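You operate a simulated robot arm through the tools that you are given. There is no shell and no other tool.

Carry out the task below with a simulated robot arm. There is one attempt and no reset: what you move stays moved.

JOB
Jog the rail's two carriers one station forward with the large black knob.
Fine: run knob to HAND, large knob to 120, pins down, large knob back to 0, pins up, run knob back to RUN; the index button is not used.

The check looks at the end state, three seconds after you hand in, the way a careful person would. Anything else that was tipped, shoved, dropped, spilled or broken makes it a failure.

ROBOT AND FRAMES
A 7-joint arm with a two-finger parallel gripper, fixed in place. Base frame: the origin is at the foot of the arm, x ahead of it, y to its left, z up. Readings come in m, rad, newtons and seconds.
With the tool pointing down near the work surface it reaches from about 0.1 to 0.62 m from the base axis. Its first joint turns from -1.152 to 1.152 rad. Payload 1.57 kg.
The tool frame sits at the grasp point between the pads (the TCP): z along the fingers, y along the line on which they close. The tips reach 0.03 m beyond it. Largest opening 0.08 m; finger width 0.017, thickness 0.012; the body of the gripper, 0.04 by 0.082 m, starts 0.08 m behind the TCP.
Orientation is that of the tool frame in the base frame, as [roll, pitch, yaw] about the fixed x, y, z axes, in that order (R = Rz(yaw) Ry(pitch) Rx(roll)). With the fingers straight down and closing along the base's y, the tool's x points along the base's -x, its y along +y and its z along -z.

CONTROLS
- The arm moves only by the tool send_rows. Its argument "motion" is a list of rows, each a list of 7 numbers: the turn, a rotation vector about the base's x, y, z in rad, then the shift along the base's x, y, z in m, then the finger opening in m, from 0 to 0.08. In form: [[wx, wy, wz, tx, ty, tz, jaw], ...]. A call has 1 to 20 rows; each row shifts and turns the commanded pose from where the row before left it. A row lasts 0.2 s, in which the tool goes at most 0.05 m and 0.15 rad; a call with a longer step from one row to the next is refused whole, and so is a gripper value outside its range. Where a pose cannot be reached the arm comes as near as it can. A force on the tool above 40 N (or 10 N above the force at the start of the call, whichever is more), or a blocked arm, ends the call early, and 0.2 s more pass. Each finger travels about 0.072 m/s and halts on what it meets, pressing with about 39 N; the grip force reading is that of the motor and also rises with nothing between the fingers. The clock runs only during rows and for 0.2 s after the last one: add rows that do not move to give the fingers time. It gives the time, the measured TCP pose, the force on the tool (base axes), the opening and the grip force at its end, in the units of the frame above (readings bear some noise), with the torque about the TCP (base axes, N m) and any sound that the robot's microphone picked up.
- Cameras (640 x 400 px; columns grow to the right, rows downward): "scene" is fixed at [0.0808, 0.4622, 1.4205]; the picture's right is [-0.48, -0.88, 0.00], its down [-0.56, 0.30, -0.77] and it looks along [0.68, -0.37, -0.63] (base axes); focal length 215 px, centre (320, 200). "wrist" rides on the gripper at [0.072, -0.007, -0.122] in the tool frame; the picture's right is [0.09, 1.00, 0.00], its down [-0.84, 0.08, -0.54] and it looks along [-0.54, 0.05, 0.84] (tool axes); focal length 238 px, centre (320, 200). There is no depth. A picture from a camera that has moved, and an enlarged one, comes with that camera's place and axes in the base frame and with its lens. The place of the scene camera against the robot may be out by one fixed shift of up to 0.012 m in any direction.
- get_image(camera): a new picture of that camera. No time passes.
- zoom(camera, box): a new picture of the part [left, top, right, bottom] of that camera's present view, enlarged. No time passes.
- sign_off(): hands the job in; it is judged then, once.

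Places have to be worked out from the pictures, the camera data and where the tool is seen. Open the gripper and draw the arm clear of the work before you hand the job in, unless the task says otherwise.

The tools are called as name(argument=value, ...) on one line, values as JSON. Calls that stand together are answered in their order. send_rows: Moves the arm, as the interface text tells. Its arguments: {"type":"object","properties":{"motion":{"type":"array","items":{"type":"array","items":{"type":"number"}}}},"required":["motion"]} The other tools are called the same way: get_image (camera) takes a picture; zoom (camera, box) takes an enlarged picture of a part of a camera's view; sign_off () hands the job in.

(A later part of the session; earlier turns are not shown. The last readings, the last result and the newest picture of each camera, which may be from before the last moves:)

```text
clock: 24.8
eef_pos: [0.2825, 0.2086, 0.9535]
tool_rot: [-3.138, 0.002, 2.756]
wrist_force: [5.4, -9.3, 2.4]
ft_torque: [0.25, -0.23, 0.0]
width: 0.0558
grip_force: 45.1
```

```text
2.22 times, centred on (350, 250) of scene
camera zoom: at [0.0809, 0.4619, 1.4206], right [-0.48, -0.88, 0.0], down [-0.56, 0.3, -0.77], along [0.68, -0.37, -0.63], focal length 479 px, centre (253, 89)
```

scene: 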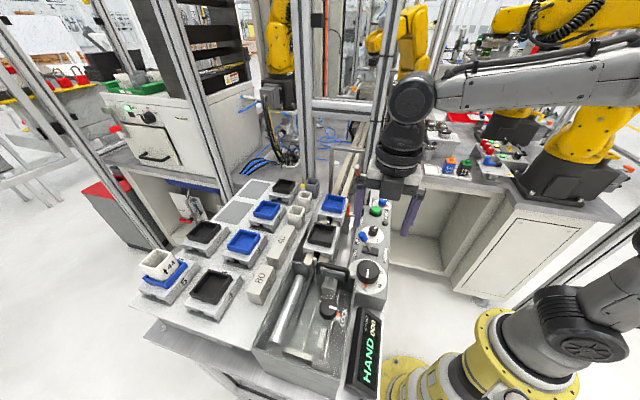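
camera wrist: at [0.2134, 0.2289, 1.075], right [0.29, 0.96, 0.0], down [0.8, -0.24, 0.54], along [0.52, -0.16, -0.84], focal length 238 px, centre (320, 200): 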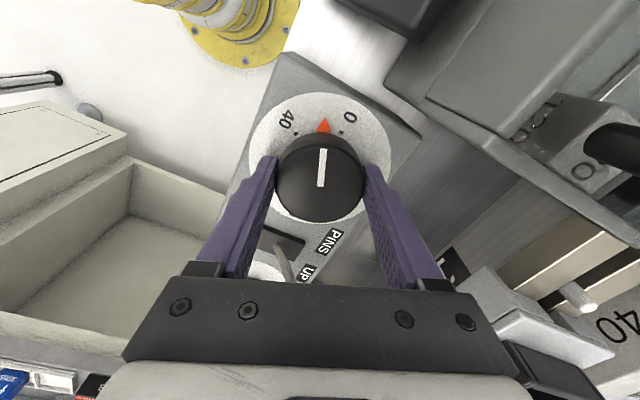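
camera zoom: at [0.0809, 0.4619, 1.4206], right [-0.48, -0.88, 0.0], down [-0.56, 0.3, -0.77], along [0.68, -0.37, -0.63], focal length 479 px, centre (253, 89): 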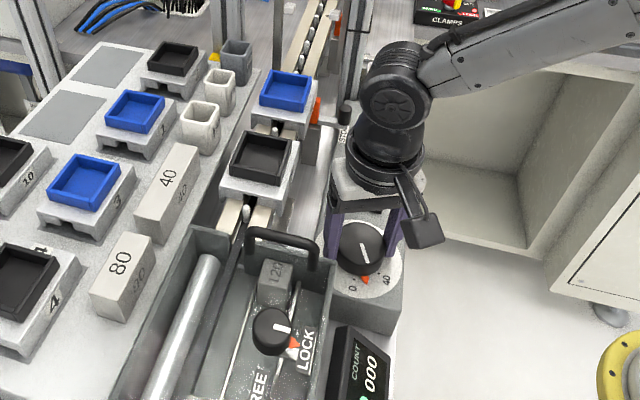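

The knob turns smoothly and the carriers are advancing. Continuing slowly.

send_rows(motion=[[0, 0, 0.1, 0, 0, 0, 0.045], [0, 0, 0.1, 0, 0, 0, 0.045], [0, 0, 0.1, 0, 0, 0, 0.045], [0, 0, 0.1, 0, 0, 0, 0.045], [0, 0, 0.1, 0, 0, 0, 0.045], [0, 0, 0.1, 0, 0, 0, 0.045], [0, 0, 0.1, 0, 0, 0, 0.045], [0, 0, 0.1, 0, 0, 0, 0.045], [0, 0, 0.1, 0, 0, 0, 0.045], [0, 0, 0.1, 0, 0, 0, 0.045], [0, 0, 0.1, 0, 0, 0, 0.045], [0, 0, 0.07, 0, 0, 0, 0.045], [0, 0, 0, 0, 0, 0, 0.045]])

get_image(camera="wrist")

zoom(camera="scene", box=[270, 160, 430, 340])

```text
clock: 27.6
eef_pos: [0.2837, 0.2069, 0.9523]
tool_rot: [-3.141, -0.001, -2.357]
wrist_force: [11.2, -23.3, 0.7]
ft_torque: [0.45, -0.09, -0.03]
width: 0.0556
grip_force: 45.0
```

```text
taken
camera wrist: at [0.2364, 0.1517, 1.075], right [-0.77, 0.64, 0.0], down [0.54, 0.65, 0.54], along [0.35, 0.42, -0.84], focal length 238 px, centre (320, 200)
```

wrist: 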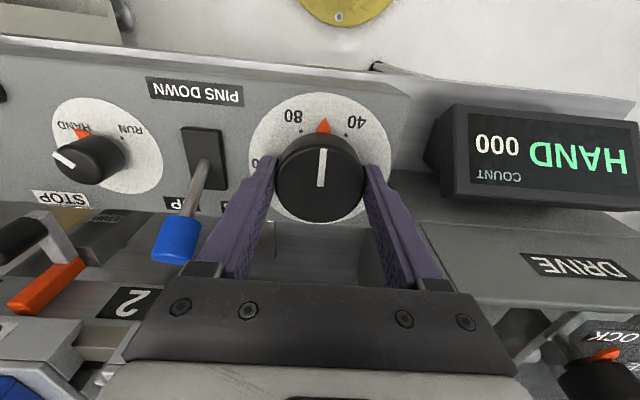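

```text
2.22 times, centred on (350, 250) of scene
camera zoom: at [0.0811, 0.4616, 1.4207], right [-0.48, -0.88, 0.0], down [-0.56, 0.3, -0.77], along [0.68, -0.37, -0.63], focal length 479 px, centre (253, 89)
```

zoom: 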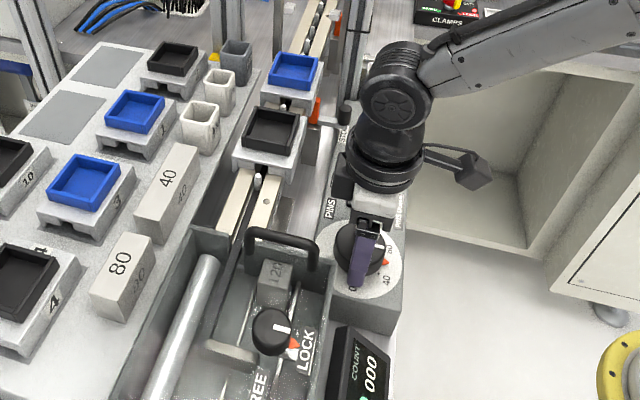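

The carriers have moved about half way (60 on the dial). Side force has built to about 26 N toward -y, so I'm relieving it with a small shift before continuing.

send_rows(motion=[[0, 0, 0, 0.0005, -0.001, 0, 0.045], [0, 0, 0, 0.0005, -0.001, 0, 0.045], [0, 0, 0, 0, 0, 0, 0.045]])

```text
clock: 28.4
eef_pos: [0.2827, 0.2072, 0.9518]
tool_rot: [3.14, 0.001, -2.36]
wrist_force: [1.1, 3.8, -4.4]
ft_torque: [-1.05, 0.06, 0.03]
width: 0.0556
grip_force: 45.0
```

Side force is nearly gone, so I'm carrying on toward 120.

send_rows(motion=[[0, 0, 0.1, 0, 0, 0, 0.045], [0, 0, 0.1, 0, 0, 0, 0.045], [0, 0, 0.1, 0, 0, 0, 0.045], [0, 0, 0.1, 0, 0, 0, 0.045], [0, 0, 0.1, 0, 0, 0, 0.045], [0, 0, 0.1, 0, 0, 0, 0.045], [0, 0, 0.1, 0, 0, 0, 0.045], [0, 0, 0.1, 0, 0, 0, 0.045], [0, 0, 0, 0, 0, 0, 0.045]])

zoom(camera="scene", box=[270, 160, 430, 340])

```text
clock: 30.4
eef_pos: [0.2841, 0.2063, 0.9532]
tool_rot: [-3.14, -0.002, -1.556]
wrist_force: [-8.1, 8.4, -1.5]
ft_torque: [1.18, 0.38, 0.04]
width: 0.0558
grip_force: 44.4
```

```text
2.22 times, centred on (350, 250) of scene
camera zoom: at [0.0806, 0.4624, 1.4204], right [-0.48, -0.88, 0.0], down [-0.56, 0.3, -0.77], along [0.68, -0.37, -0.63], focal length 479 px, centre (253, 89)
```

zoom: 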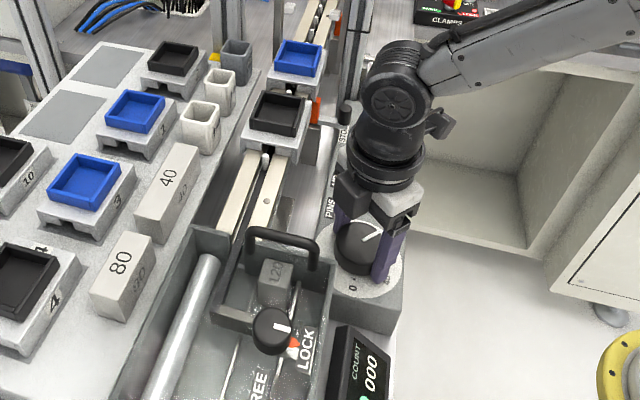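

Remaining about 0.77 rad to the 120 mark.

send_rows(motion=[[0, 0, 0.1, 0, 0, 0, 0.045], [0, 0, 0.1, 0, 0, 0, 0.045], [0, 0, 0.1, 0, 0, 0, 0.045], [0, 0, 0.1, 0, 0, 0, 0.045], [0, 0, 0.1, 0, 0, 0, 0.045], [0, 0, 0.1, 0, 0, 0, 0.045], [0, 0, 0.1, 0, 0, 0, 0.045], [0, 0, 0.06, 0, 0, 0, 0.045], [0, 0, 0, 0, 0, 0, 0.045], [0, 0, 0, 0, 0, 0, 0.045]])

get_image(camera="wrist")

zoom(camera="wrist", box=[240, 80, 400, 230])

zoom(camera="scene", box=[270, 160, 430, 340])

```text
clock: 32.6
eef_pos: [0.2852, 0.2071, 0.9533]
tool_rot: [-3.141, 0.0, -0.798]
wrist_force: [2.5, 15.2, -15.5]
ft_torque: [0.49, -0.03, 0.04]
width: 0.0558
grip_force: 45.5
```

```text
taken
camera wrist: at [0.3387, 0.16, 1.0751], right [-0.65, -0.76, 0.0], down [-0.64, 0.55, 0.54], along [-0.41, 0.35, -0.84], focal length 238 px, centre (320, 200)
```

wrist: 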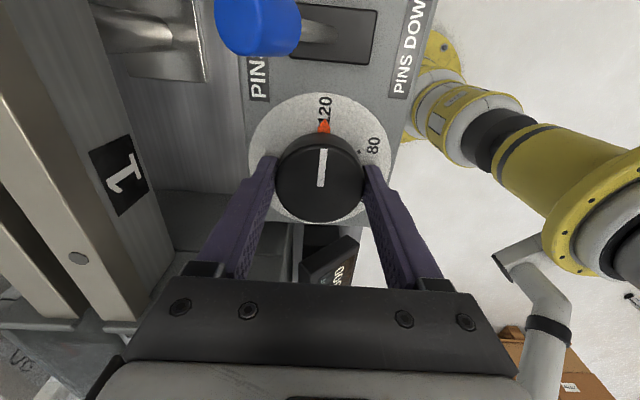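

```text
2.67 times, centred on (320, 155) of wrist
camera zoom: at [0.3387, 0.16, 1.0751], right [-0.65, -0.76, 0.0], down [-0.64, 0.55, 0.54], along [-0.41, 0.35, -0.84], focal length 636 px, centre (320, 320)
```

zoom: 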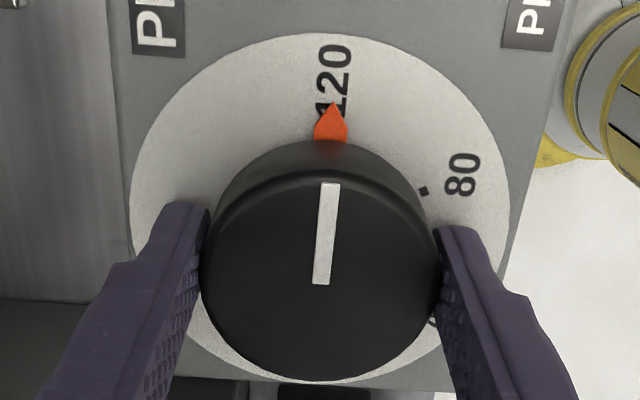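

```text
2.22 times, centred on (350, 250) of scene
camera zoom: at [0.081, 0.4627, 1.4203], right [-0.48, -0.88, 0.0], down [-0.56, 0.3, -0.77], along [0.68, -0.37, -0.63], focal length 479 px, centre (253, 89)
```

zoom: 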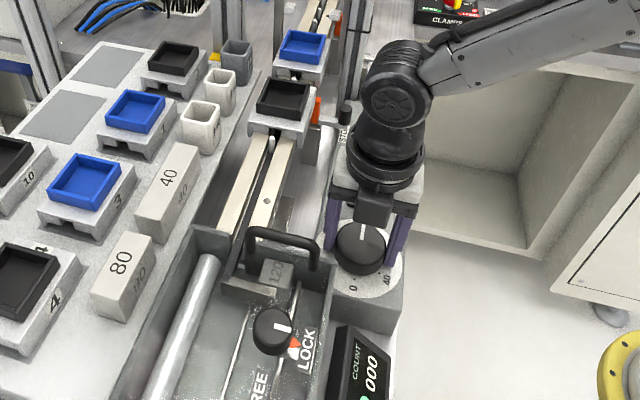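

The pointer is on 120 and the crossbar has reached the 120 block. I'm adding a final 0.015 rad to seat it, then checking the torque.

send_rows(motion=[[0, 0, 0.015, 0, 0.0005, 0, 0.045], [0, 0, 0, 0, 0, 0, 0.045], [0, 0, 0, 0, 0, 0, 0.045]])

zoom(camera="scene", box=[300, 245, 380, 345])

```text
clock: 33.4
eef_pos: [0.2844, 0.2077, 0.9522]
tool_rot: [3.141, 0.0, -0.785]
wrist_force: [7.8, 9.3, -14.3]
ft_torque: [0.56, 0.25, -0.14]
width: 0.0555
grip_force: 44.8
```

```text
4.00 times, centred on (340, 295) of scene
camera zoom: at [0.0811, 0.4626, 1.4203], right [-0.48, -0.88, 0.0], down [-0.56, 0.3, -0.77], along [0.68, -0.37, -0.63], focal length 862 px, centre (240, -180)
```

zoom: 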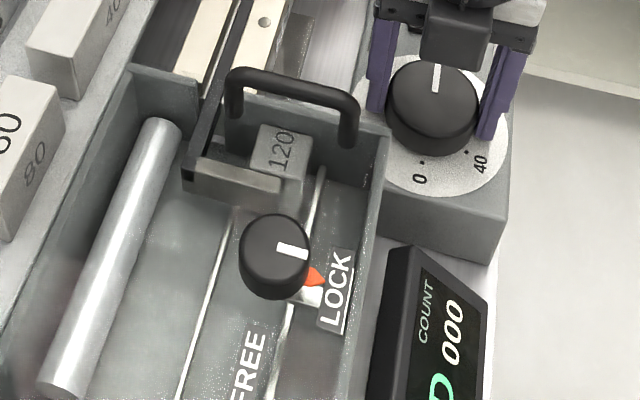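

Torque rose slightly, so the stop is reached at 120. I'm releasing the large knob and lifting straight off.

send_rows(motion=[[0, 0, 0, 0, 0, 0, 0.06], [0, 0, 0, 0, 0, 0, 0.076], [0, 0, 0, 0, 0, 0, 0.076], [0, 0, 0, 0, 0, 0.02, 0.076], [0, 0, 0, 0, 0, 0.03, 0.076], [0, 0, 0, 0, 0, 0.03, 0.076], [0, 0, 0, 0, 0, 0.03, 0.06], [0, 0, 0, 0, 0, 0.03, 0.04], [0, 0, 0, 0, 0, 0, 0.02], [0, 0, 0, 0, 0, 0, 0.0]])

get_image(camera="wrist")

zoom(camera="scene", box=[270, 160, 430, 340])

```text
clock: 35.6
eef_pos: [0.2843, 0.2074, 1.0936]
tool_rot: [3.141, -0.001, -0.784]
wrist_force: [0.2, -0.1, 0.8]
ft_torque: [-0.03, -0.03, -0.01]
width: 0.0
grip_force: 20.0
```

```text
taken
camera wrist: at [0.3389, 0.1607, 1.2157], right [-0.64, -0.77, 0.0], down [-0.65, 0.54, 0.54], along [-0.42, 0.35, -0.84], focal length 238 px, centre (320, 200)
```

wrist: 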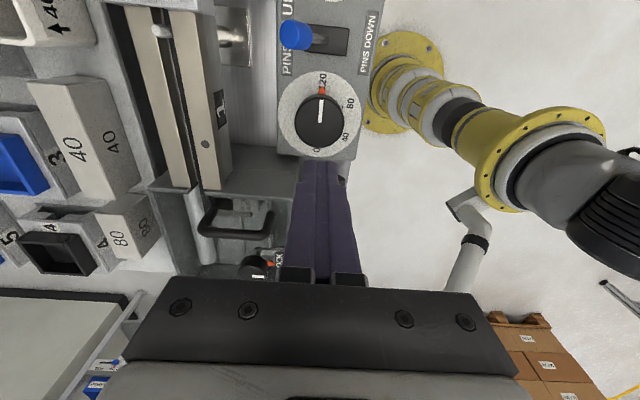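

```text
2.22 times, centred on (350, 250) of scene
camera zoom: at [0.0808, 0.4622, 1.4205], right [-0.48, -0.88, 0.0], down [-0.56, 0.3, -0.77], along [0.68, -0.37, -0.63], focal length 479 px, centre (253, 89)
```

zoom: 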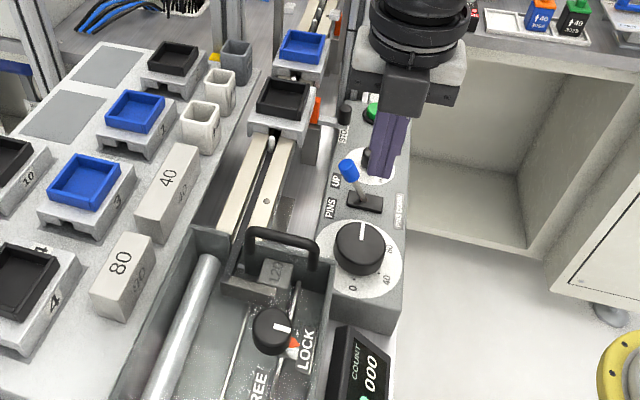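

The knob holds at 120 and the carriers stay put. With the fingers closed, I'm rotating so the camera faces the rail and moving above the gap between lever and carriers.

send_rows(motion=[[0, 0, -0.132, 0.006, -0.0012, 0, 0], [0, 0, -0.132, 0.006, -0.0012, 0, 0], [0, 0, -0.132, 0.006, -0.0012, 0, 0], [0, 0, -0.132, 0.006, -0.0012, 0, 0], [0, 0, -0.132, 0.006, -0.0012, 0, 0], [0, 0, -0.132, 0.006, -0.0012, 0, 0], [0, 0, -0.132, 0.006, -0.0012, 0, 0], [0, 0, -0.132, 0.006, -0.0012, 0, 0], [0, 0, -0.132, 0.006, -0.0012, 0, 0], [0, 0, -0.132, 0.006, -0.0012, 0, 0], [0, 0, -0.132, 0.006, -0.0012, 0, 0], [0, 0, -0.132, 0.006, -0.0012, 0, 0], [0, 0, 0, 0, 0, 0, 0]])

get_image(camera="wrist")

zoom(camera="wrist", box=[250, 60, 390, 200])

zoom(camera="scene", box=[290, 160, 410, 280])

```text
clock: 38.4
eef_pos: [0.357, 0.1935, 1.0933]
tool_rot: [3.141, 0.0, -2.37]
wrist_force: [0.1, 0.3, -0.2]
ft_torque: [0.0, 0.0, 0.02]
width: 0.0
grip_force: 21.8
```

```text
taken
camera wrist: at [0.3087, 0.1373, 1.2147], right [-0.76, 0.65, 0.0], down [0.55, 0.64, 0.54], along [0.35, 0.41, -0.84], focal length 238 px, centre (320, 200)
```

wrist: 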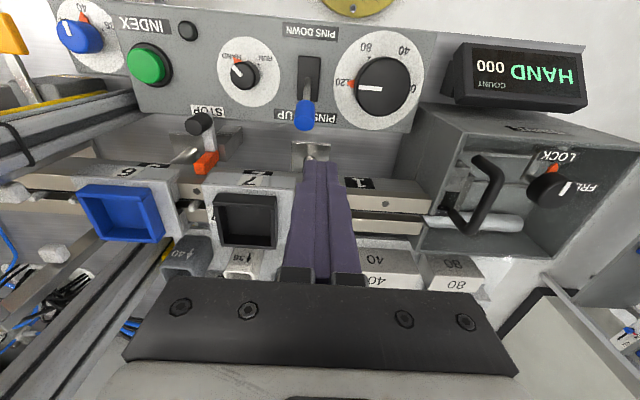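

```text
2.86 times, centred on (320, 130) of wrist
camera zoom: at [0.3087, 0.1373, 1.2147], right [-0.76, 0.65, 0.0], down [0.55, 0.64, 0.54], along [0.35, 0.41, -0.84], focal length 681 px, centre (320, 400)
```

zoom: 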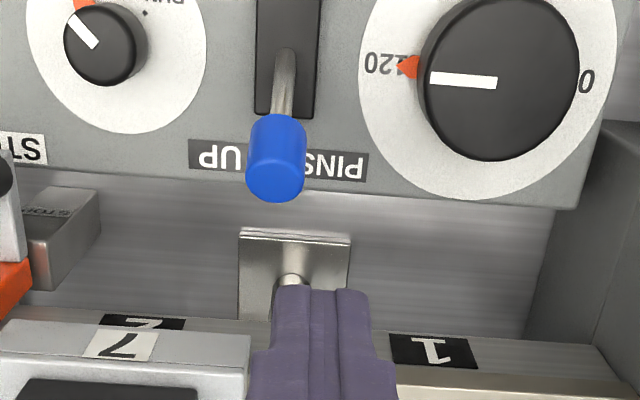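

```text
3.33 times, centred on (350, 220) of scene
camera zoom: at [0.0808, 0.4622, 1.4205], right [-0.48, -0.88, 0.0], down [-0.56, 0.3, -0.77], along [0.68, -0.37, -0.63], focal length 718 px, centre (220, 133)
```

zoom: 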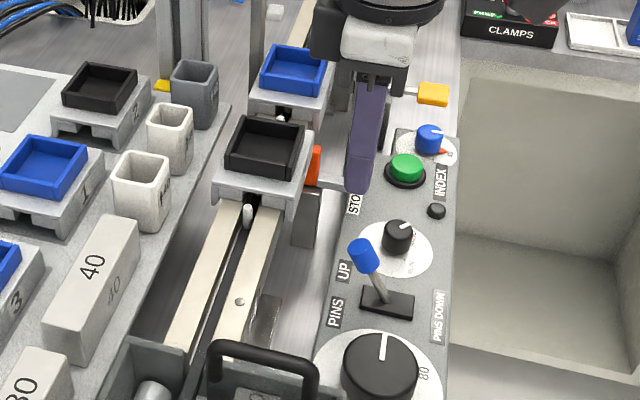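

The lever cap's top is at about d=0.126, n=0.380 along the panel axes, z≈0.98, leaning to UP. I'm positioning the closed fingers on the rail side of it and lowering to cap height, 5 mm clear.

send_rows(motion=[[0, 0, 0, 0.0099, -0.0012, 0, 0], [0, 0, 0, 0.0098, -0.0012, 0, 0], [0, 0, 0, 0, 0, -0.03, 0], [0, 0, 0, 0, 0, -0.03, 0], [0, 0, 0, 0, 0, -0.028, 0], [0, 0, 0, 0, 0, -0.02, 0], [0, 0, 0, 0, 0, 0, 0]])

get_image(camera="wrist")

zoom(camera="scene", box=[310, 180, 410, 280])

```text
clock: 40.0
eef_pos: [0.377, 0.1906, 0.9853]
tool_rot: [3.141, 0.0, -2.371]
wrist_force: [-0.4, 0.3, 0.2]
ft_torque: [-0.01, 0.01, 0.0]
width: 0.0002
grip_force: 21.3
```

```text
taken
camera wrist: at [0.3285, 0.1352, 1.1065], right [-0.76, 0.65, 0.0], down [0.54, 0.64, 0.54], along [0.35, 0.41, -0.84], focal length 238 px, centre (320, 200)
```

wrist: 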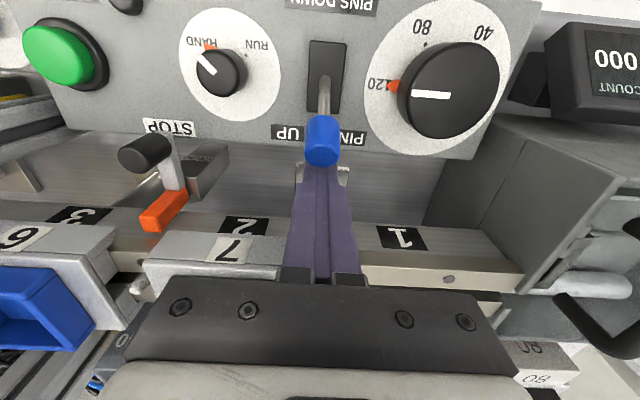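

```text
4.00 times, centred on (360, 230) of scene
camera zoom: at [0.0808, 0.4622, 1.4205], right [-0.48, -0.88, 0.0], down [-0.56, 0.3, -0.77], along [0.68, -0.37, -0.63], focal length 862 px, centre (160, 80)
```

zoom: 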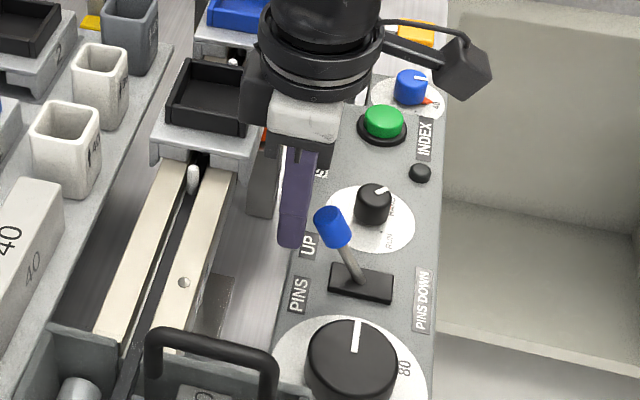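

The fingertips sit right beside the cap. I'm pushing the lever toward PINS DOWN in 1 cm steps.

send_rows(motion=[[0, 0, 0, -0.0072, -0.007, 0, 0], [0, 0, 0, -0.0072, -0.007, 0, 0], [0, 0, 0, -0.0072, -0.007, 0, 0], [0, 0, 0, -0.0072, -0.007, 0, 0], [0, 0, 0, 0, 0, 0, 0]])

get_image(camera="wrist")

zoom(camera="scene", box=[310, 180, 410, 280])

```text
clock: 41.2
eef_pos: [0.3464, 0.1615, 0.9838]
tool_rot: [-3.141, 0.002, -2.37]
wrist_force: [0.3, 0.4, 0.4]
ft_torque: [-0.02, 0.0, 0.01]
width: 0.0
grip_force: 20.7
```

```text
taken
camera wrist: at [0.2994, 0.1069, 1.1066], right [-0.76, 0.65, 0.0], down [0.54, 0.64, 0.54], along [0.35, 0.41, -0.84], focal length 238 px, centre (320, 200)
```

wrist: 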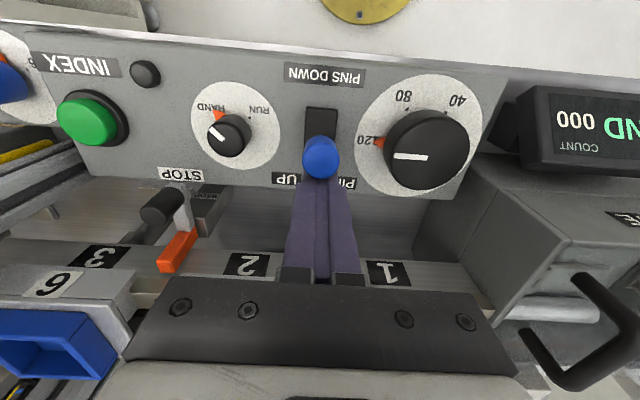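

```text
4.00 times, centred on (360, 230) of scene
camera zoom: at [0.0808, 0.4622, 1.4205], right [-0.48, -0.88, 0.0], down [-0.56, 0.3, -0.77], along [0.68, -0.37, -0.63], focal length 862 px, centre (160, 80)
```

zoom: 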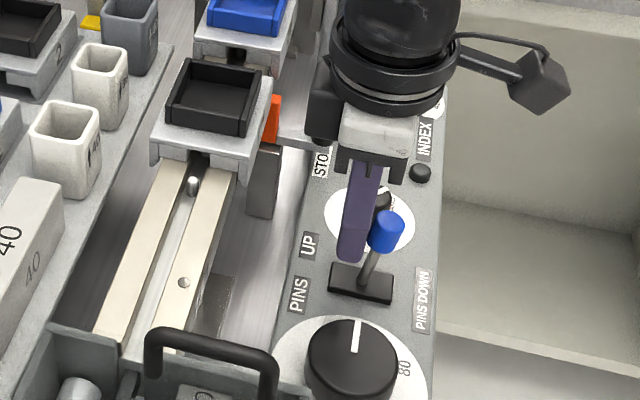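

The lever has passed vertical toward PINS DOWN and the rail pins look lower. I'm pushing a bit further to be sure it's fully over.

send_rows(motion=[[0, 0, 0, -0.0036, -0.0035, 0, 0], [0, 0, 0, -0.0036, -0.0035, 0, 0], [0, 0, 0, -0.0036, -0.0035, 0, 0], [0, 0, 0, -0.0036, -0.0035, 0, 0], [0, 0, 0, 0, 0, 0, 0]])

get_image(camera="wrist")

zoom(camera="scene", box=[310, 180, 410, 280])

```text
clock: 42.4
eef_pos: [0.3352, 0.1507, 0.9863]
tool_rot: [-3.14, 0.009, -2.369]
wrist_force: [14.9, 18.2, -2.5]
ft_torque: [0.49, -0.34, 0.02]
width: 0.0002
grip_force: 21.6
```

```text
taken
camera wrist: at [0.2864, 0.0943, 1.1074], right [-0.76, 0.65, 0.0], down [0.54, 0.64, 0.55], along [0.36, 0.42, -0.83], focal length 238 px, centre (320, 200)
```

wrist: 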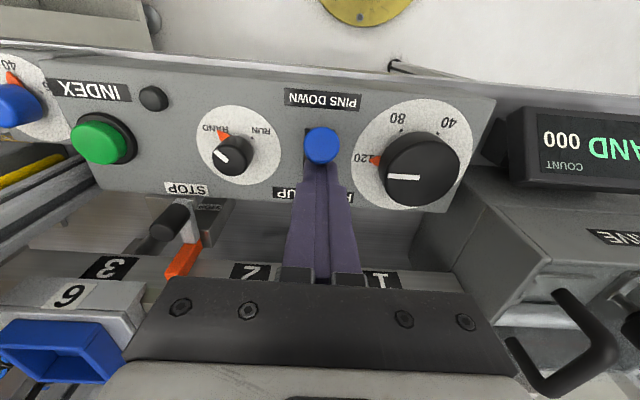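

```text
4.00 times, centred on (360, 230) of scene
camera zoom: at [0.0812, 0.4627, 1.4203], right [-0.48, -0.88, 0.0], down [-0.56, 0.3, -0.77], along [0.68, -0.37, -0.63], focal length 862 px, centre (160, 80)
```

zoom: 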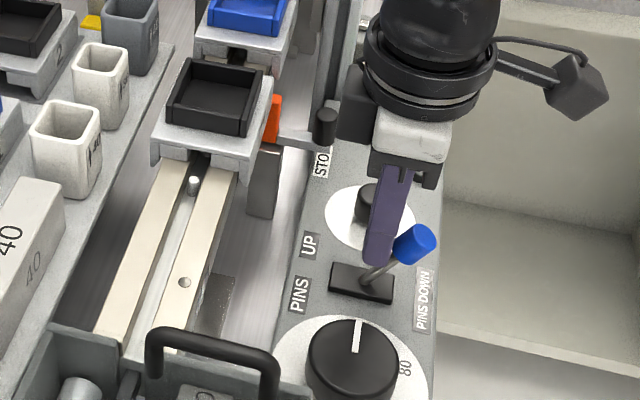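

The lever is at its end stop (23 N resistance). I'm backing off 1.5 cm and rising, then checking that the lever and pins stay down.

send_rows(motion=[[0, 0, 0, 0.0054, 0.0052, 0, 0], [0, 0, 0, 0.0054, 0.0052, 0, 0], [0, 0, 0, 0, 0, 0.03, 0], [0, 0, 0, 0, 0, 0.03, 0], [0, 0, 0, 0, 0, 0.03, 0], [0, 0, 0, 0, 0, 0.03, 0], [0, 0, 0, 0, 0, 0, 0]])

get_image(camera="wrist")

zoom(camera="scene", box=[280, 160, 400, 280])

zoom(camera="wrist", box=[60, 80, 420, 280])

```text
clock: 44.0
eef_pos: [0.3429, 0.1594, 1.1047]
tool_rot: [3.141, 0.0, -2.369]
wrist_force: [0.2, -0.4, -0.2]
ft_torque: [-0.03, 0.01, -0.02]
width: 0.0
grip_force: 21.7
```

```text
taken
camera wrist: at [0.2961, 0.1034, 1.2272], right [-0.76, 0.65, 0.0], down [0.54, 0.64, 0.54], along [0.35, 0.41, -0.84], focal length 238 px, centre (320, 200)
```

wrist: 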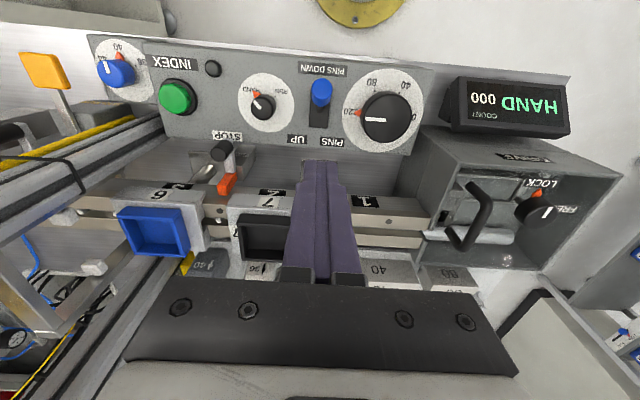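

```text
3.33 times, centred on (340, 220) of scene
camera zoom: at [0.0808, 0.4622, 1.4205], right [-0.48, -0.88, 0.0], down [-0.56, 0.3, -0.77], along [0.68, -0.37, -0.63], focal length 718 px, centre (253, 133)
```

zoom: 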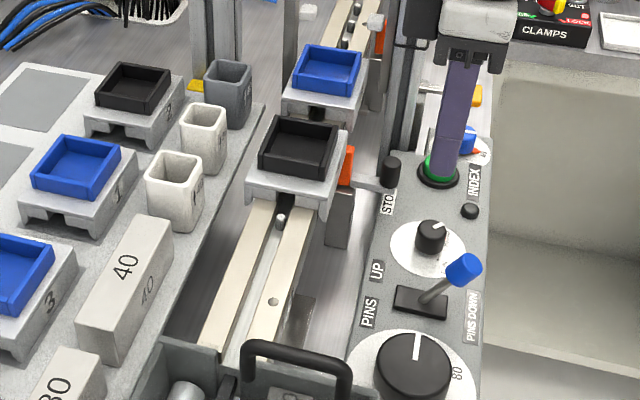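

```text
1.78 times, centred on (240, 180) of wrist
camera zoom: at [0.2961, 0.1034, 1.2272], right [-0.76, 0.65, 0.0], down [0.54, 0.64, 0.54], along [0.35, 0.41, -0.84], focal length 424 px, centre (462, 236)
```

zoom: 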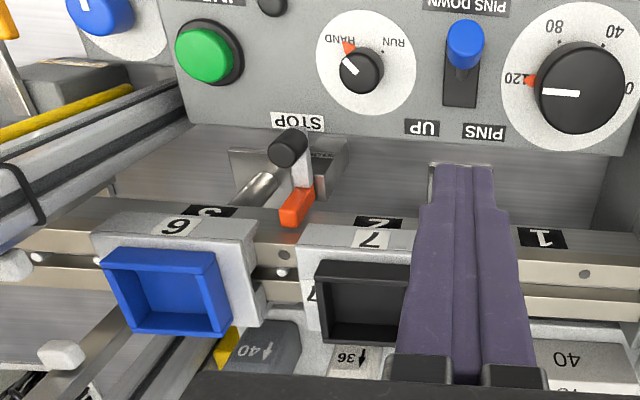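

Pins are down, the lever stays over, and the carriers sit at stations 3 and 2. I'm returning above the large knob, opened, fingers perpendicular to its pointer at 120.

send_rows(motion=[[0, 0, 0.1321, -0.00493, 0.00403, 0, 0.02], [0, 0, 0.1321, -0.00493, 0.00403, 0, 0.04], [0, 0, 0.1321, -0.00493, 0.00403, 0, 0.06], [0, 0, 0.1321, -0.00493, 0.00403, 0, 0.076], [0, 0, 0.1321, -0.00493, 0.00403, 0, 0.076], [0, 0, 0.1321, -0.00493, 0.00403, 0, 0.076], [0, 0, 0.1321, -0.00493, 0.00403, 0, 0.076], [0, 0, 0.1321, -0.00493, 0.00403, 0, 0.076], [0, 0, 0.1321, -0.00493, 0.00403, 0, 0.076], [0, 0, 0.1321, -0.00493, 0.00403, 0, 0.076], [0, 0, 0.1321, -0.00493, 0.00403, 0, 0.076], [0, 0, 0.1321, -0.00493, 0.00403, 0, 0.076], [0, 0, 0, 0, 0, 0, 0.076]])

zoom(camera="wrist", box=[260, 40, 380, 160])

```text
clock: 46.8
eef_pos: [0.2846, 0.207, 1.105]
tool_rot: [-3.141, -0.001, -0.78]
wrist_force: [-0.1, -0.1, 0.3]
ft_torque: [0.03, 0.01, -0.03]
width: 0.0759
grip_force: 0.0
```

```text
3.33 times, centred on (320, 100) of wrist
camera zoom: at [0.3393, 0.1607, 1.2272], right [-0.64, -0.77, 0.0], down [-0.65, 0.53, 0.54], along [-0.42, 0.34, -0.84], focal length 794 px, centre (320, 533)
```

zoom: 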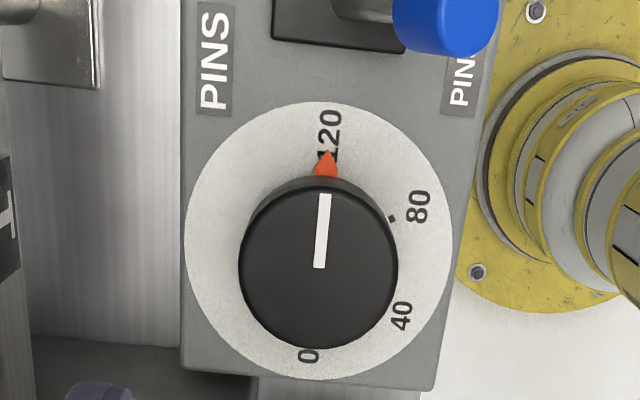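

Centre confirmed at about (0.2832, 0.208). I'm descending and closing on the knob.

send_rows(motion=[[0, 0, 0, -0.0004, 0.0002, -0.03, 0.076], [0, 0, 0, 0, 0, -0.03, 0.076], [0, 0, 0, 0, 0, -0.03, 0.076], [0, 0, 0, 0, 0, -0.03, 0.076], [0, 0, 0, 0, 0, -0.02, 0.076], [0, 0, 0, 0, 0, -0.013, 0.076], [0, 0, 0, 0, 0, 0, 0.076], [0, 0, 0, 0, 0, 0, 0.06], [0, 0, 0, 0, 0, 0, 0.05], [0, 0, 0, 0, 0, 0, 0.045], [0, 0, 0, 0, 0, 0, 0.045]])

get_image(camera="wrist")

zoom(camera="scene", box=[310, 180, 430, 320])

```text
clock: 49.2
eef_pos: [0.2846, 0.2081, 0.951]
tool_rot: [-3.139, -0.001, -0.782]
wrist_force: [5.1, 5.2, -7.8]
ft_torque: [0.31, -0.28, 0.0]
width: 0.056
grip_force: 44.8
```

```text
taken
camera wrist: at [0.3392, 0.1609, 1.0739], right [-0.64, -0.77, 0.0], down [-0.65, 0.53, 0.54], along [-0.42, 0.35, -0.84], focal length 238 px, centre (320, 200)
```

wrist: 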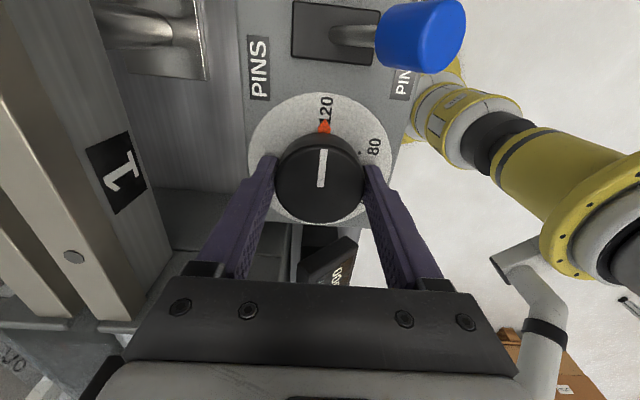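

```text
2.86 times, centred on (370, 250) of scene
camera zoom: at [0.081, 0.4624, 1.4204], right [-0.48, -0.88, 0.0], down [-0.56, 0.3, -0.77], along [0.68, -0.37, -0.63], focal length 616 px, centre (177, 57)
```

zoom: 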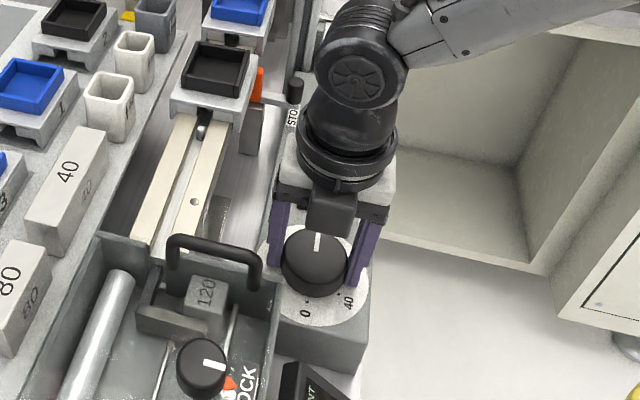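

Good grip with low side force. I'm turning back CW a first portion and checking that the carriers stay in place.

send_rows(motion=[[0, 0, 0, 0.0004, 0.0004, 0, 0.045], [0, 0, -0.1, 0, 0, 0, 0.045], [0, 0, -0.1, 0, 0, 0, 0.045], [0, 0, -0.1, 0, 0, 0, 0.045], [0, 0, -0.1, 0, 0, 0, 0.045], [0, 0, -0.1, 0, 0, 0, 0.045], [0, 0, -0.1, 0, 0, 0, 0.045], [0, 0, -0.1, 0, 0, 0, 0.045], [0, 0, 0, 0, 0, 0, 0.045]])

zoom(camera="scene", box=[310, 180, 430, 320])

```text
clock: 51.2
eef_pos: [0.2834, 0.2075, 0.9512]
tool_rot: [3.14, -0.001, -1.485]
wrist_force: [-0.9, -1.1, -0.5]
ft_torque: [0.69, 0.33, -0.05]
width: 0.0559
grip_force: 44.8
```

```text
2.86 times, centred on (370, 250) of scene
camera zoom: at [0.0808, 0.4622, 1.4205], right [-0.48, -0.88, 0.0], down [-0.56, 0.3, -0.77], along [0.68, -0.37, -0.63], focal length 616 px, centre (177, 57)
```

zoom: 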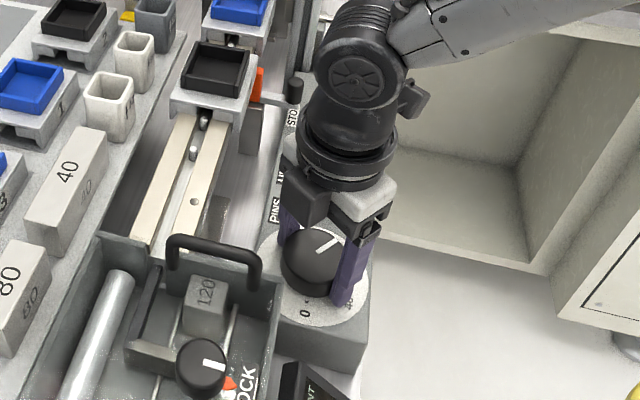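

The bar is returning while the carriers stay put. Continuing to the half-way point.

send_rows(motion=[[0, 0, -0.1, 0, 0, 0, 0.045], [0, 0, -0.1, 0, 0, 0, 0.045], [0, 0, -0.1, 0, 0, 0, 0.045], [0, 0, -0.1, 0, 0, 0, 0.045], [0, 0, -0.1, 0, 0, 0, 0.045], [0, 0, -0.1, 0, 0, 0, 0.045], [0, 0, -0.1, 0, 0, 0, 0.045], [0, 0, -0.1, 0, 0, 0, 0.045], [0, 0, 0, 0, 0, 0, 0.045]])

zoom(camera="scene", box=[310, 180, 430, 320])

```text
clock: 53.2
eef_pos: [0.2824, 0.2073, 0.9518]
tool_rot: [3.141, -0.001, -2.284]
wrist_force: [-9.5, 4.6, -4.3]
ft_torque: [0.68, 0.12, -0.08]
width: 0.0558
grip_force: 44.9
```

```text
2.86 times, centred on (370, 250) of scene
camera zoom: at [0.0806, 0.4623, 1.4205], right [-0.48, -0.88, 0.0], down [-0.56, 0.3, -0.77], along [0.68, -0.37, -0.63], focal length 616 px, centre (177, 57)
```

zoom: 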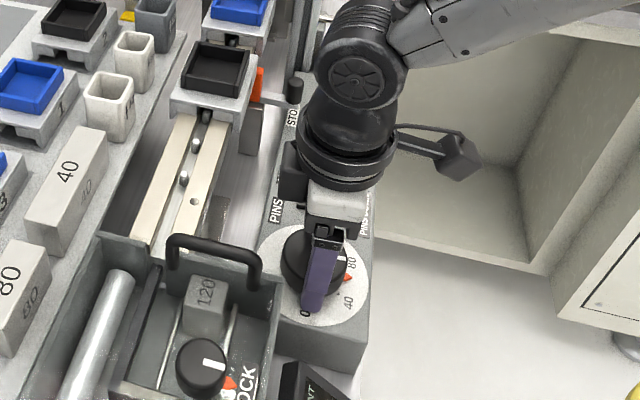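

Everything is tracking well with about 1.64 rad left. Continuing.

send_rows(motion=[[0, 0, 0, -0.0005, 0.0002, 0, 0.045], [0, 0, -0.1, 0, 0, 0, 0.045], [0, 0, -0.1, 0, 0, 0, 0.045], [0, 0, -0.1, 0, 0, 0, 0.045], [0, 0, -0.1, 0, 0, 0, 0.045], [0, 0, -0.1, 0, 0, 0, 0.045], [0, 0, -0.1, 0, 0, 0, 0.045], [0, 0, -0.1, 0, 0, 0, 0.045], [0, 0, -0.1, 0, 0, 0, 0.045], [0, 0, 0, 0, 0, 0, 0.045]])

zoom(camera="scene", box=[310, 180, 430, 320])

```text
clock: 55.4
eef_pos: [0.2835, 0.2077, 0.9516]
tool_rot: [-3.14, 0.0, -3.083]
wrist_force: [-13.0, 7.4, -2.3]
ft_torque: [0.15, -0.23, -0.06]
width: 0.0555
grip_force: 44.9
```

```text
2.86 times, centred on (370, 250) of scene
camera zoom: at [0.0805, 0.4625, 1.4204], right [-0.48, -0.88, 0.0], down [-0.55, 0.3, -0.77], along [0.68, -0.37, -0.63], focal length 616 px, centre (177, 57)
```

zoom: 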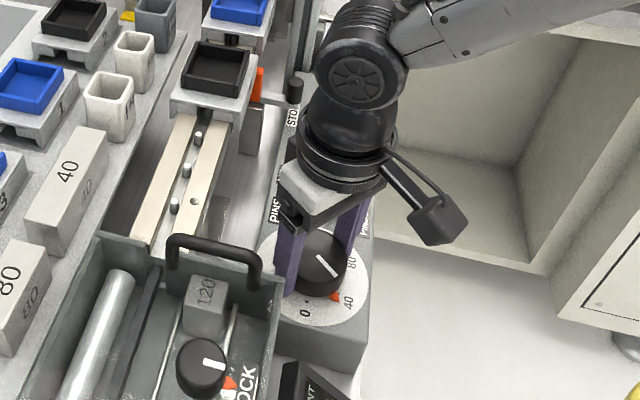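

About 0.847 rad left to 0. Finishing the return with a small side-force relief.

send_rows(motion=[[0, 0, 0, -0.0008, 0.0004, 0, 0.045], [0, 0, -0.1, 0, 0, 0, 0.045], [0, 0, -0.1, 0, 0, 0, 0.045], [0, 0, -0.1, 0, 0, 0, 0.045], [0, 0, -0.1, 0, 0, 0, 0.045], [0, 0, -0.1, 0, 0, 0, 0.045], [0, 0, -0.1, 0, 0, 0, 0.045], [0, 0, -0.1, 0, 0, 0, 0.045], [0, 0, -0.1, 0, 0, 0, 0.045], [0, 0, -0.047, 0, 0, 0, 0.045], [0, 0, 0, 0, 0, 0, 0.045], [0, 0, 0, 0, 0, 0, 0.045]])

get_image(camera="wrist")

zoom(camera="wrist", box=[240, 80, 400, 230])

zoom(camera="scene", box=[270, 180, 430, 340])

```text
clock: 58.0
eef_pos: [0.2849, 0.2085, 0.9524]
tool_rot: [-3.141, 0.0, 2.353]
wrist_force: [8.9, 9.1, -18.7]
ft_torque: [-0.26, -0.31, 0.72]
width: 0.0556
grip_force: 44.5
```

```text
taken
camera wrist: at [0.2272, 0.2542, 1.074], right [0.64, 0.77, 0.0], down [0.64, -0.54, 0.54], along [0.42, -0.35, -0.84], focal length 238 px, centre (320, 200)
```

wrist: 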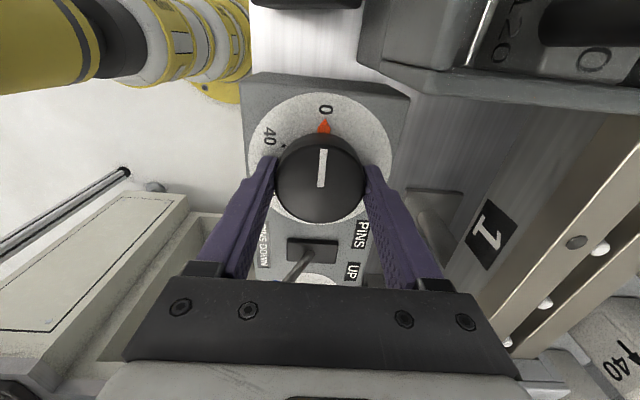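

```text
2.67 times, centred on (320, 155) of wrist
camera zoom: at [0.2272, 0.2542, 1.074], right [0.64, 0.77, 0.0], down [0.64, -0.54, 0.54], along [0.42, -0.35, -0.84], focal length 636 px, centre (320, 320)
```

zoom: 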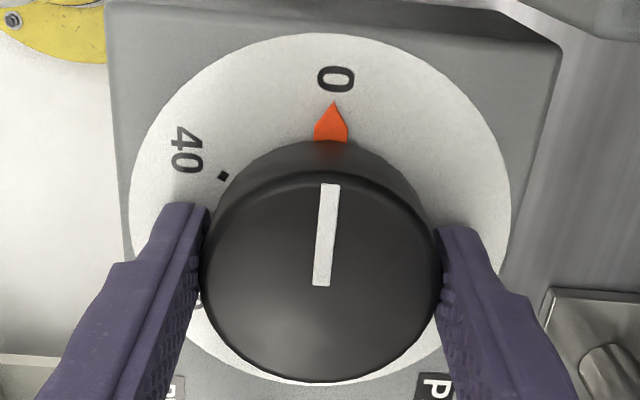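

```text
2.50 times, centred on (350, 260) of scene
camera zoom: at [0.0812, 0.4626, 1.4203], right [-0.48, -0.88, 0.0], down [-0.56, 0.3, -0.77], along [0.68, -0.37, -0.63], focal length 539 px, centre (245, 50)
```

zoom: 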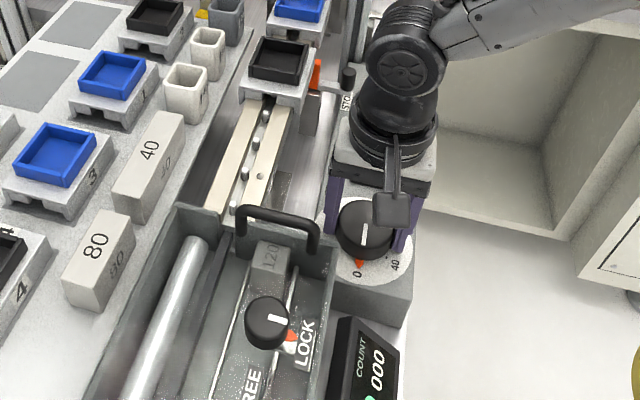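

The knob is at its 0 stop (torque 0.7 N·m), the bar is fully back, and the carriers haven't moved. I'm releasing, lifting, and moving to the outer side of the lever with fingers closed.

send_rows(motion=[[0, 0, 0.01, 0, 0, 0, 0.06], [0, 0, 0, 0, 0, 0, 0.076], [0, 0, 0, 0, 0, 0, 0.076], [0, 0, 0, 0, 0, 0.02, 0.076], [0, 0, 0, 0, 0, 0.03, 0.076], [0, 0, 0, 0, 0, 0.03, 0.076], [0, 0, 0, 0, 0, 0.03, 0.06], [0, 0, 0, 0, 0, 0.04, 0.04], [0, 0, 0, 0, 0, 0, 0.02], [0, 0, 0, 0, 0, 0, 0.0]])

send_rows(motion=[[0, 0, 0.13, 0.00133, -0.0076, 0, 0], [0, 0, 0.13, 0.00133, -0.0076, 0, 0], [0, 0, 0.13, 0.00133, -0.0076, 0, 0], [0, 0, 0.13, 0.00133, -0.0076, 0, 0], [0, 0, 0.13, 0.00133, -0.0076, 0, 0], [0, 0, 0.13, 0.00133, -0.0076, 0, 0], [0, 0, 0.13, 0.00133, -0.0076, 0, 0], [0, 0, 0.13, 0.00133, -0.0076, 0, 0], [0, 0, 0.13, 0.00133, -0.0076, 0, 0], [0, 0, 0.13, 0.00133, -0.0076, 0, 0], [0, 0, 0.13, 0.00133, -0.0076, 0, 0], [0, 0, 0.12, 0.00133, -0.0076, 0, 0], [0, 0, 0, 0, 0, 0, 0]])

get_image(camera="wrist")

get_image(camera="scene")

```text
clock: 60.2
eef_pos: [0.2827, 0.2089, 1.1017]
tool_rot: [-3.141, 0.001, 2.364]
wrist_force: [-1.1, -0.3, 0.0]
ft_torque: [0.01, 0.0, 0.01]
width: 0.0002
grip_force: 20.3
```

```text
clock: 63.0
eef_pos: [0.2994, 0.1162, 1.1019]
tool_rot: [-3.141, 0.001, -2.369]
wrist_force: [0.6, 0.0, -0.3]
ft_torque: [0.03, 0.03, 0.04]
width: 0.0
grip_force: 21.3
```

```text
taken
camera wrist: at [0.2511, 0.0612, 1.224], right [-0.76, 0.65, 0.0], down [0.54, 0.64, 0.54], along [0.35, 0.41, -0.84], focal length 238 px, centre (320, 200)
```

wrist: 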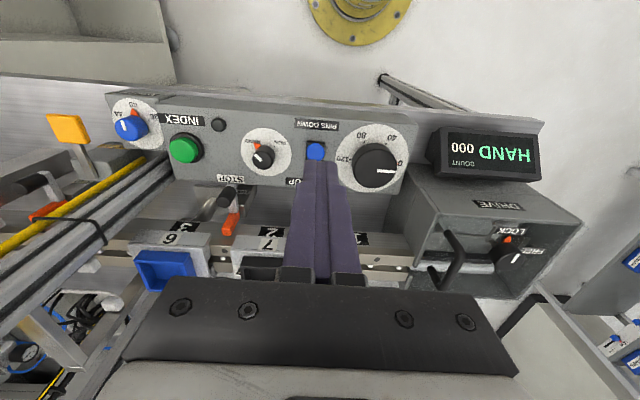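

```text
taken
```

scene: 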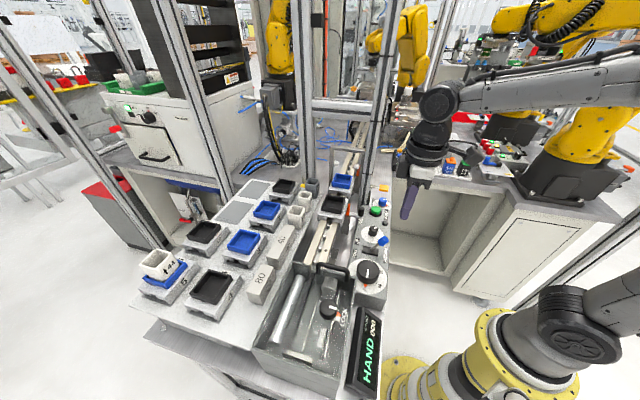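

zoom(camera="wrist", box=[270, 100, 370, 200])

zoom(camera="scene", box=[330, 200, 410, 280])

```text
4.00 times, centred on (320, 150) of wrist
camera zoom: at [0.2511, 0.0612, 1.224], right [-0.76, 0.65, 0.0], down [0.54, 0.64, 0.54], along [0.35, 0.41, -0.84], focal length 953 px, centre (320, 400)
```

zoom: 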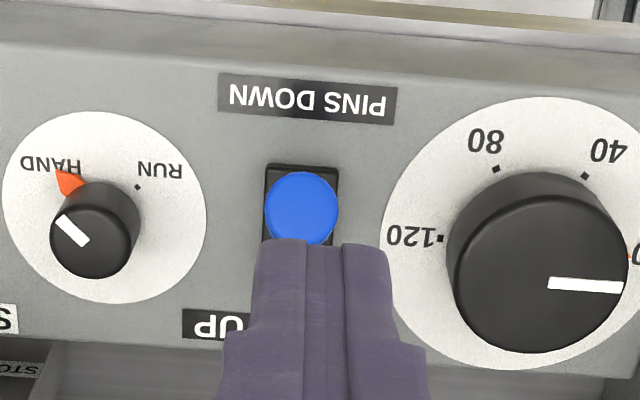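

```text
5.00 times, centred on (370, 240) of scene
camera zoom: at [0.0808, 0.4622, 1.4205], right [-0.48, -0.88, 0.0], down [-0.56, 0.3, -0.77], along [0.68, -0.37, -0.63], focal length 1077 px, centre (70, 0)
```

zoom: 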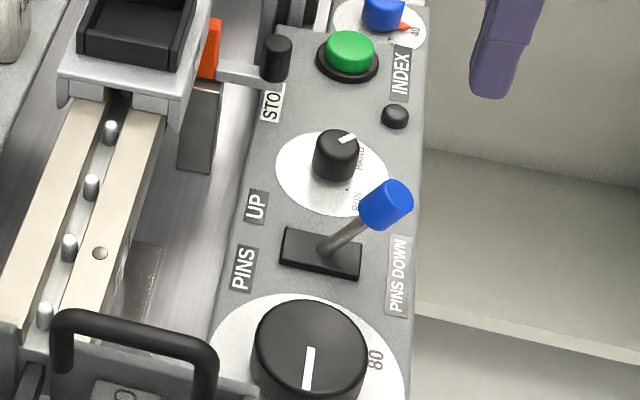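

The cap is at about n=0.318, d=0.127. I'm backing 4 mm outward, lowering to cap height, then pushing toward UP.

send_rows(motion=[[0, 0, 0, -0.0029, -0.0028, 0, 0], [0, 0, 0, 0, 0, -0.03, 0], [0, 0, 0, 0, 0, -0.03, 0], [0, 0, 0, 0, 0, -0.03, 0], [0, 0, 0, 0, 0, -0.027, 0], [0, 0, 0, 0, 0, 0, 0]])

get_image(camera="wrist")

zoom(camera="scene", box=[330, 180, 430, 280])

```text
clock: 64.4
eef_pos: [0.2956, 0.1138, 0.9848]
tool_rot: [-3.141, 0.0, -2.368]
wrist_force: [-0.9, -0.2, 0.4]
ft_torque: [0.03, -0.04, -0.02]
width: 0.0001
grip_force: 21.2
```

```text
taken
camera wrist: at [0.2482, 0.0591, 1.1069], right [-0.76, 0.65, 0.0], down [0.55, 0.64, 0.54], along [0.35, 0.41, -0.84], focal length 238 px, centre (320, 200)
```

wrist: 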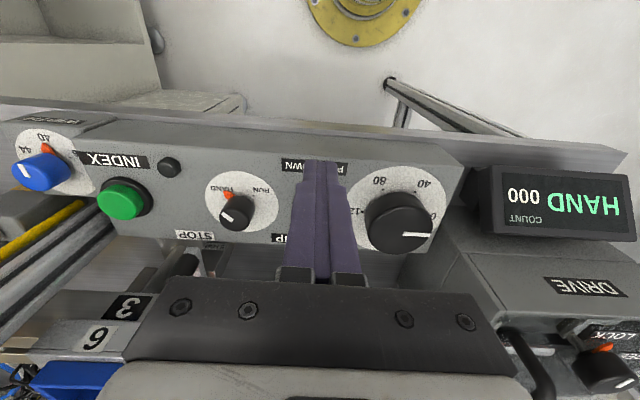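

```text
4.00 times, centred on (380, 230) of scene
camera zoom: at [0.0808, 0.4622, 1.4205], right [-0.48, -0.88, 0.0], down [-0.56, 0.3, -0.77], along [0.68, -0.37, -0.63], focal length 862 px, centre (80, 80)
```

zoom: 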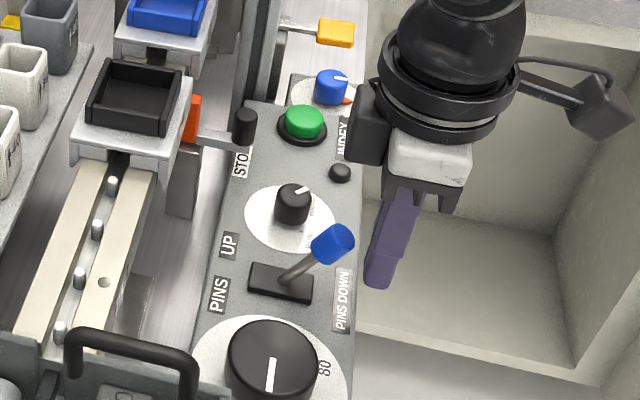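

send_rows(motion=[[0, 0, 0, 0.0072, 0.007, 0, 0], [0, 0, 0, 0.0072, 0.007, 0, 0], [0, 0, 0, 0.0072, 0.007, 0, 0], [0, 0, 0, 0.0072, 0.007, 0, 0], [0, 0, 0, 0.0072, 0.007, 0, 0], [0, 0, 0, 0.0036, 0.0035, 0, 0], [0, 0, 0, 0.0036, 0.0035, 0, 0], [0, 0, 0, 0, 0, 0, 0]])

get_image(camera="wrist")

zoom(camera="scene", box=[310, 180, 410, 280])

```text
clock: 66.2
eef_pos: [0.339, 0.1567, 0.9848]
tool_rot: [3.14, -0.001, -2.369]
wrist_force: [-0.2, 0.7, 0.6]
ft_torque: [0.02, -0.01, 0.01]
width: 0.0
grip_force: 21.6
```

```text
taken
camera wrist: at [0.2916, 0.1004, 1.1071], right [-0.76, 0.65, 0.0], down [0.55, 0.64, 0.54], along [0.35, 0.41, -0.84], focal length 238 px, centre (320, 200)
```

wrist: 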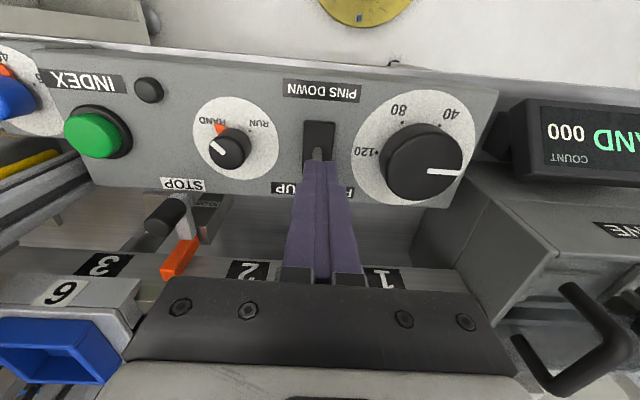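

```text
4.00 times, centred on (360, 230) of scene
camera zoom: at [0.0808, 0.4622, 1.4205], right [-0.48, -0.88, 0.0], down [-0.56, 0.3, -0.77], along [0.68, -0.37, -0.63], focal length 862 px, centre (160, 80)
```

zoom: 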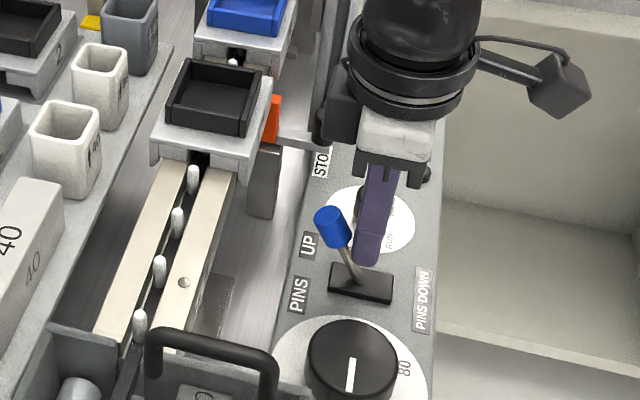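

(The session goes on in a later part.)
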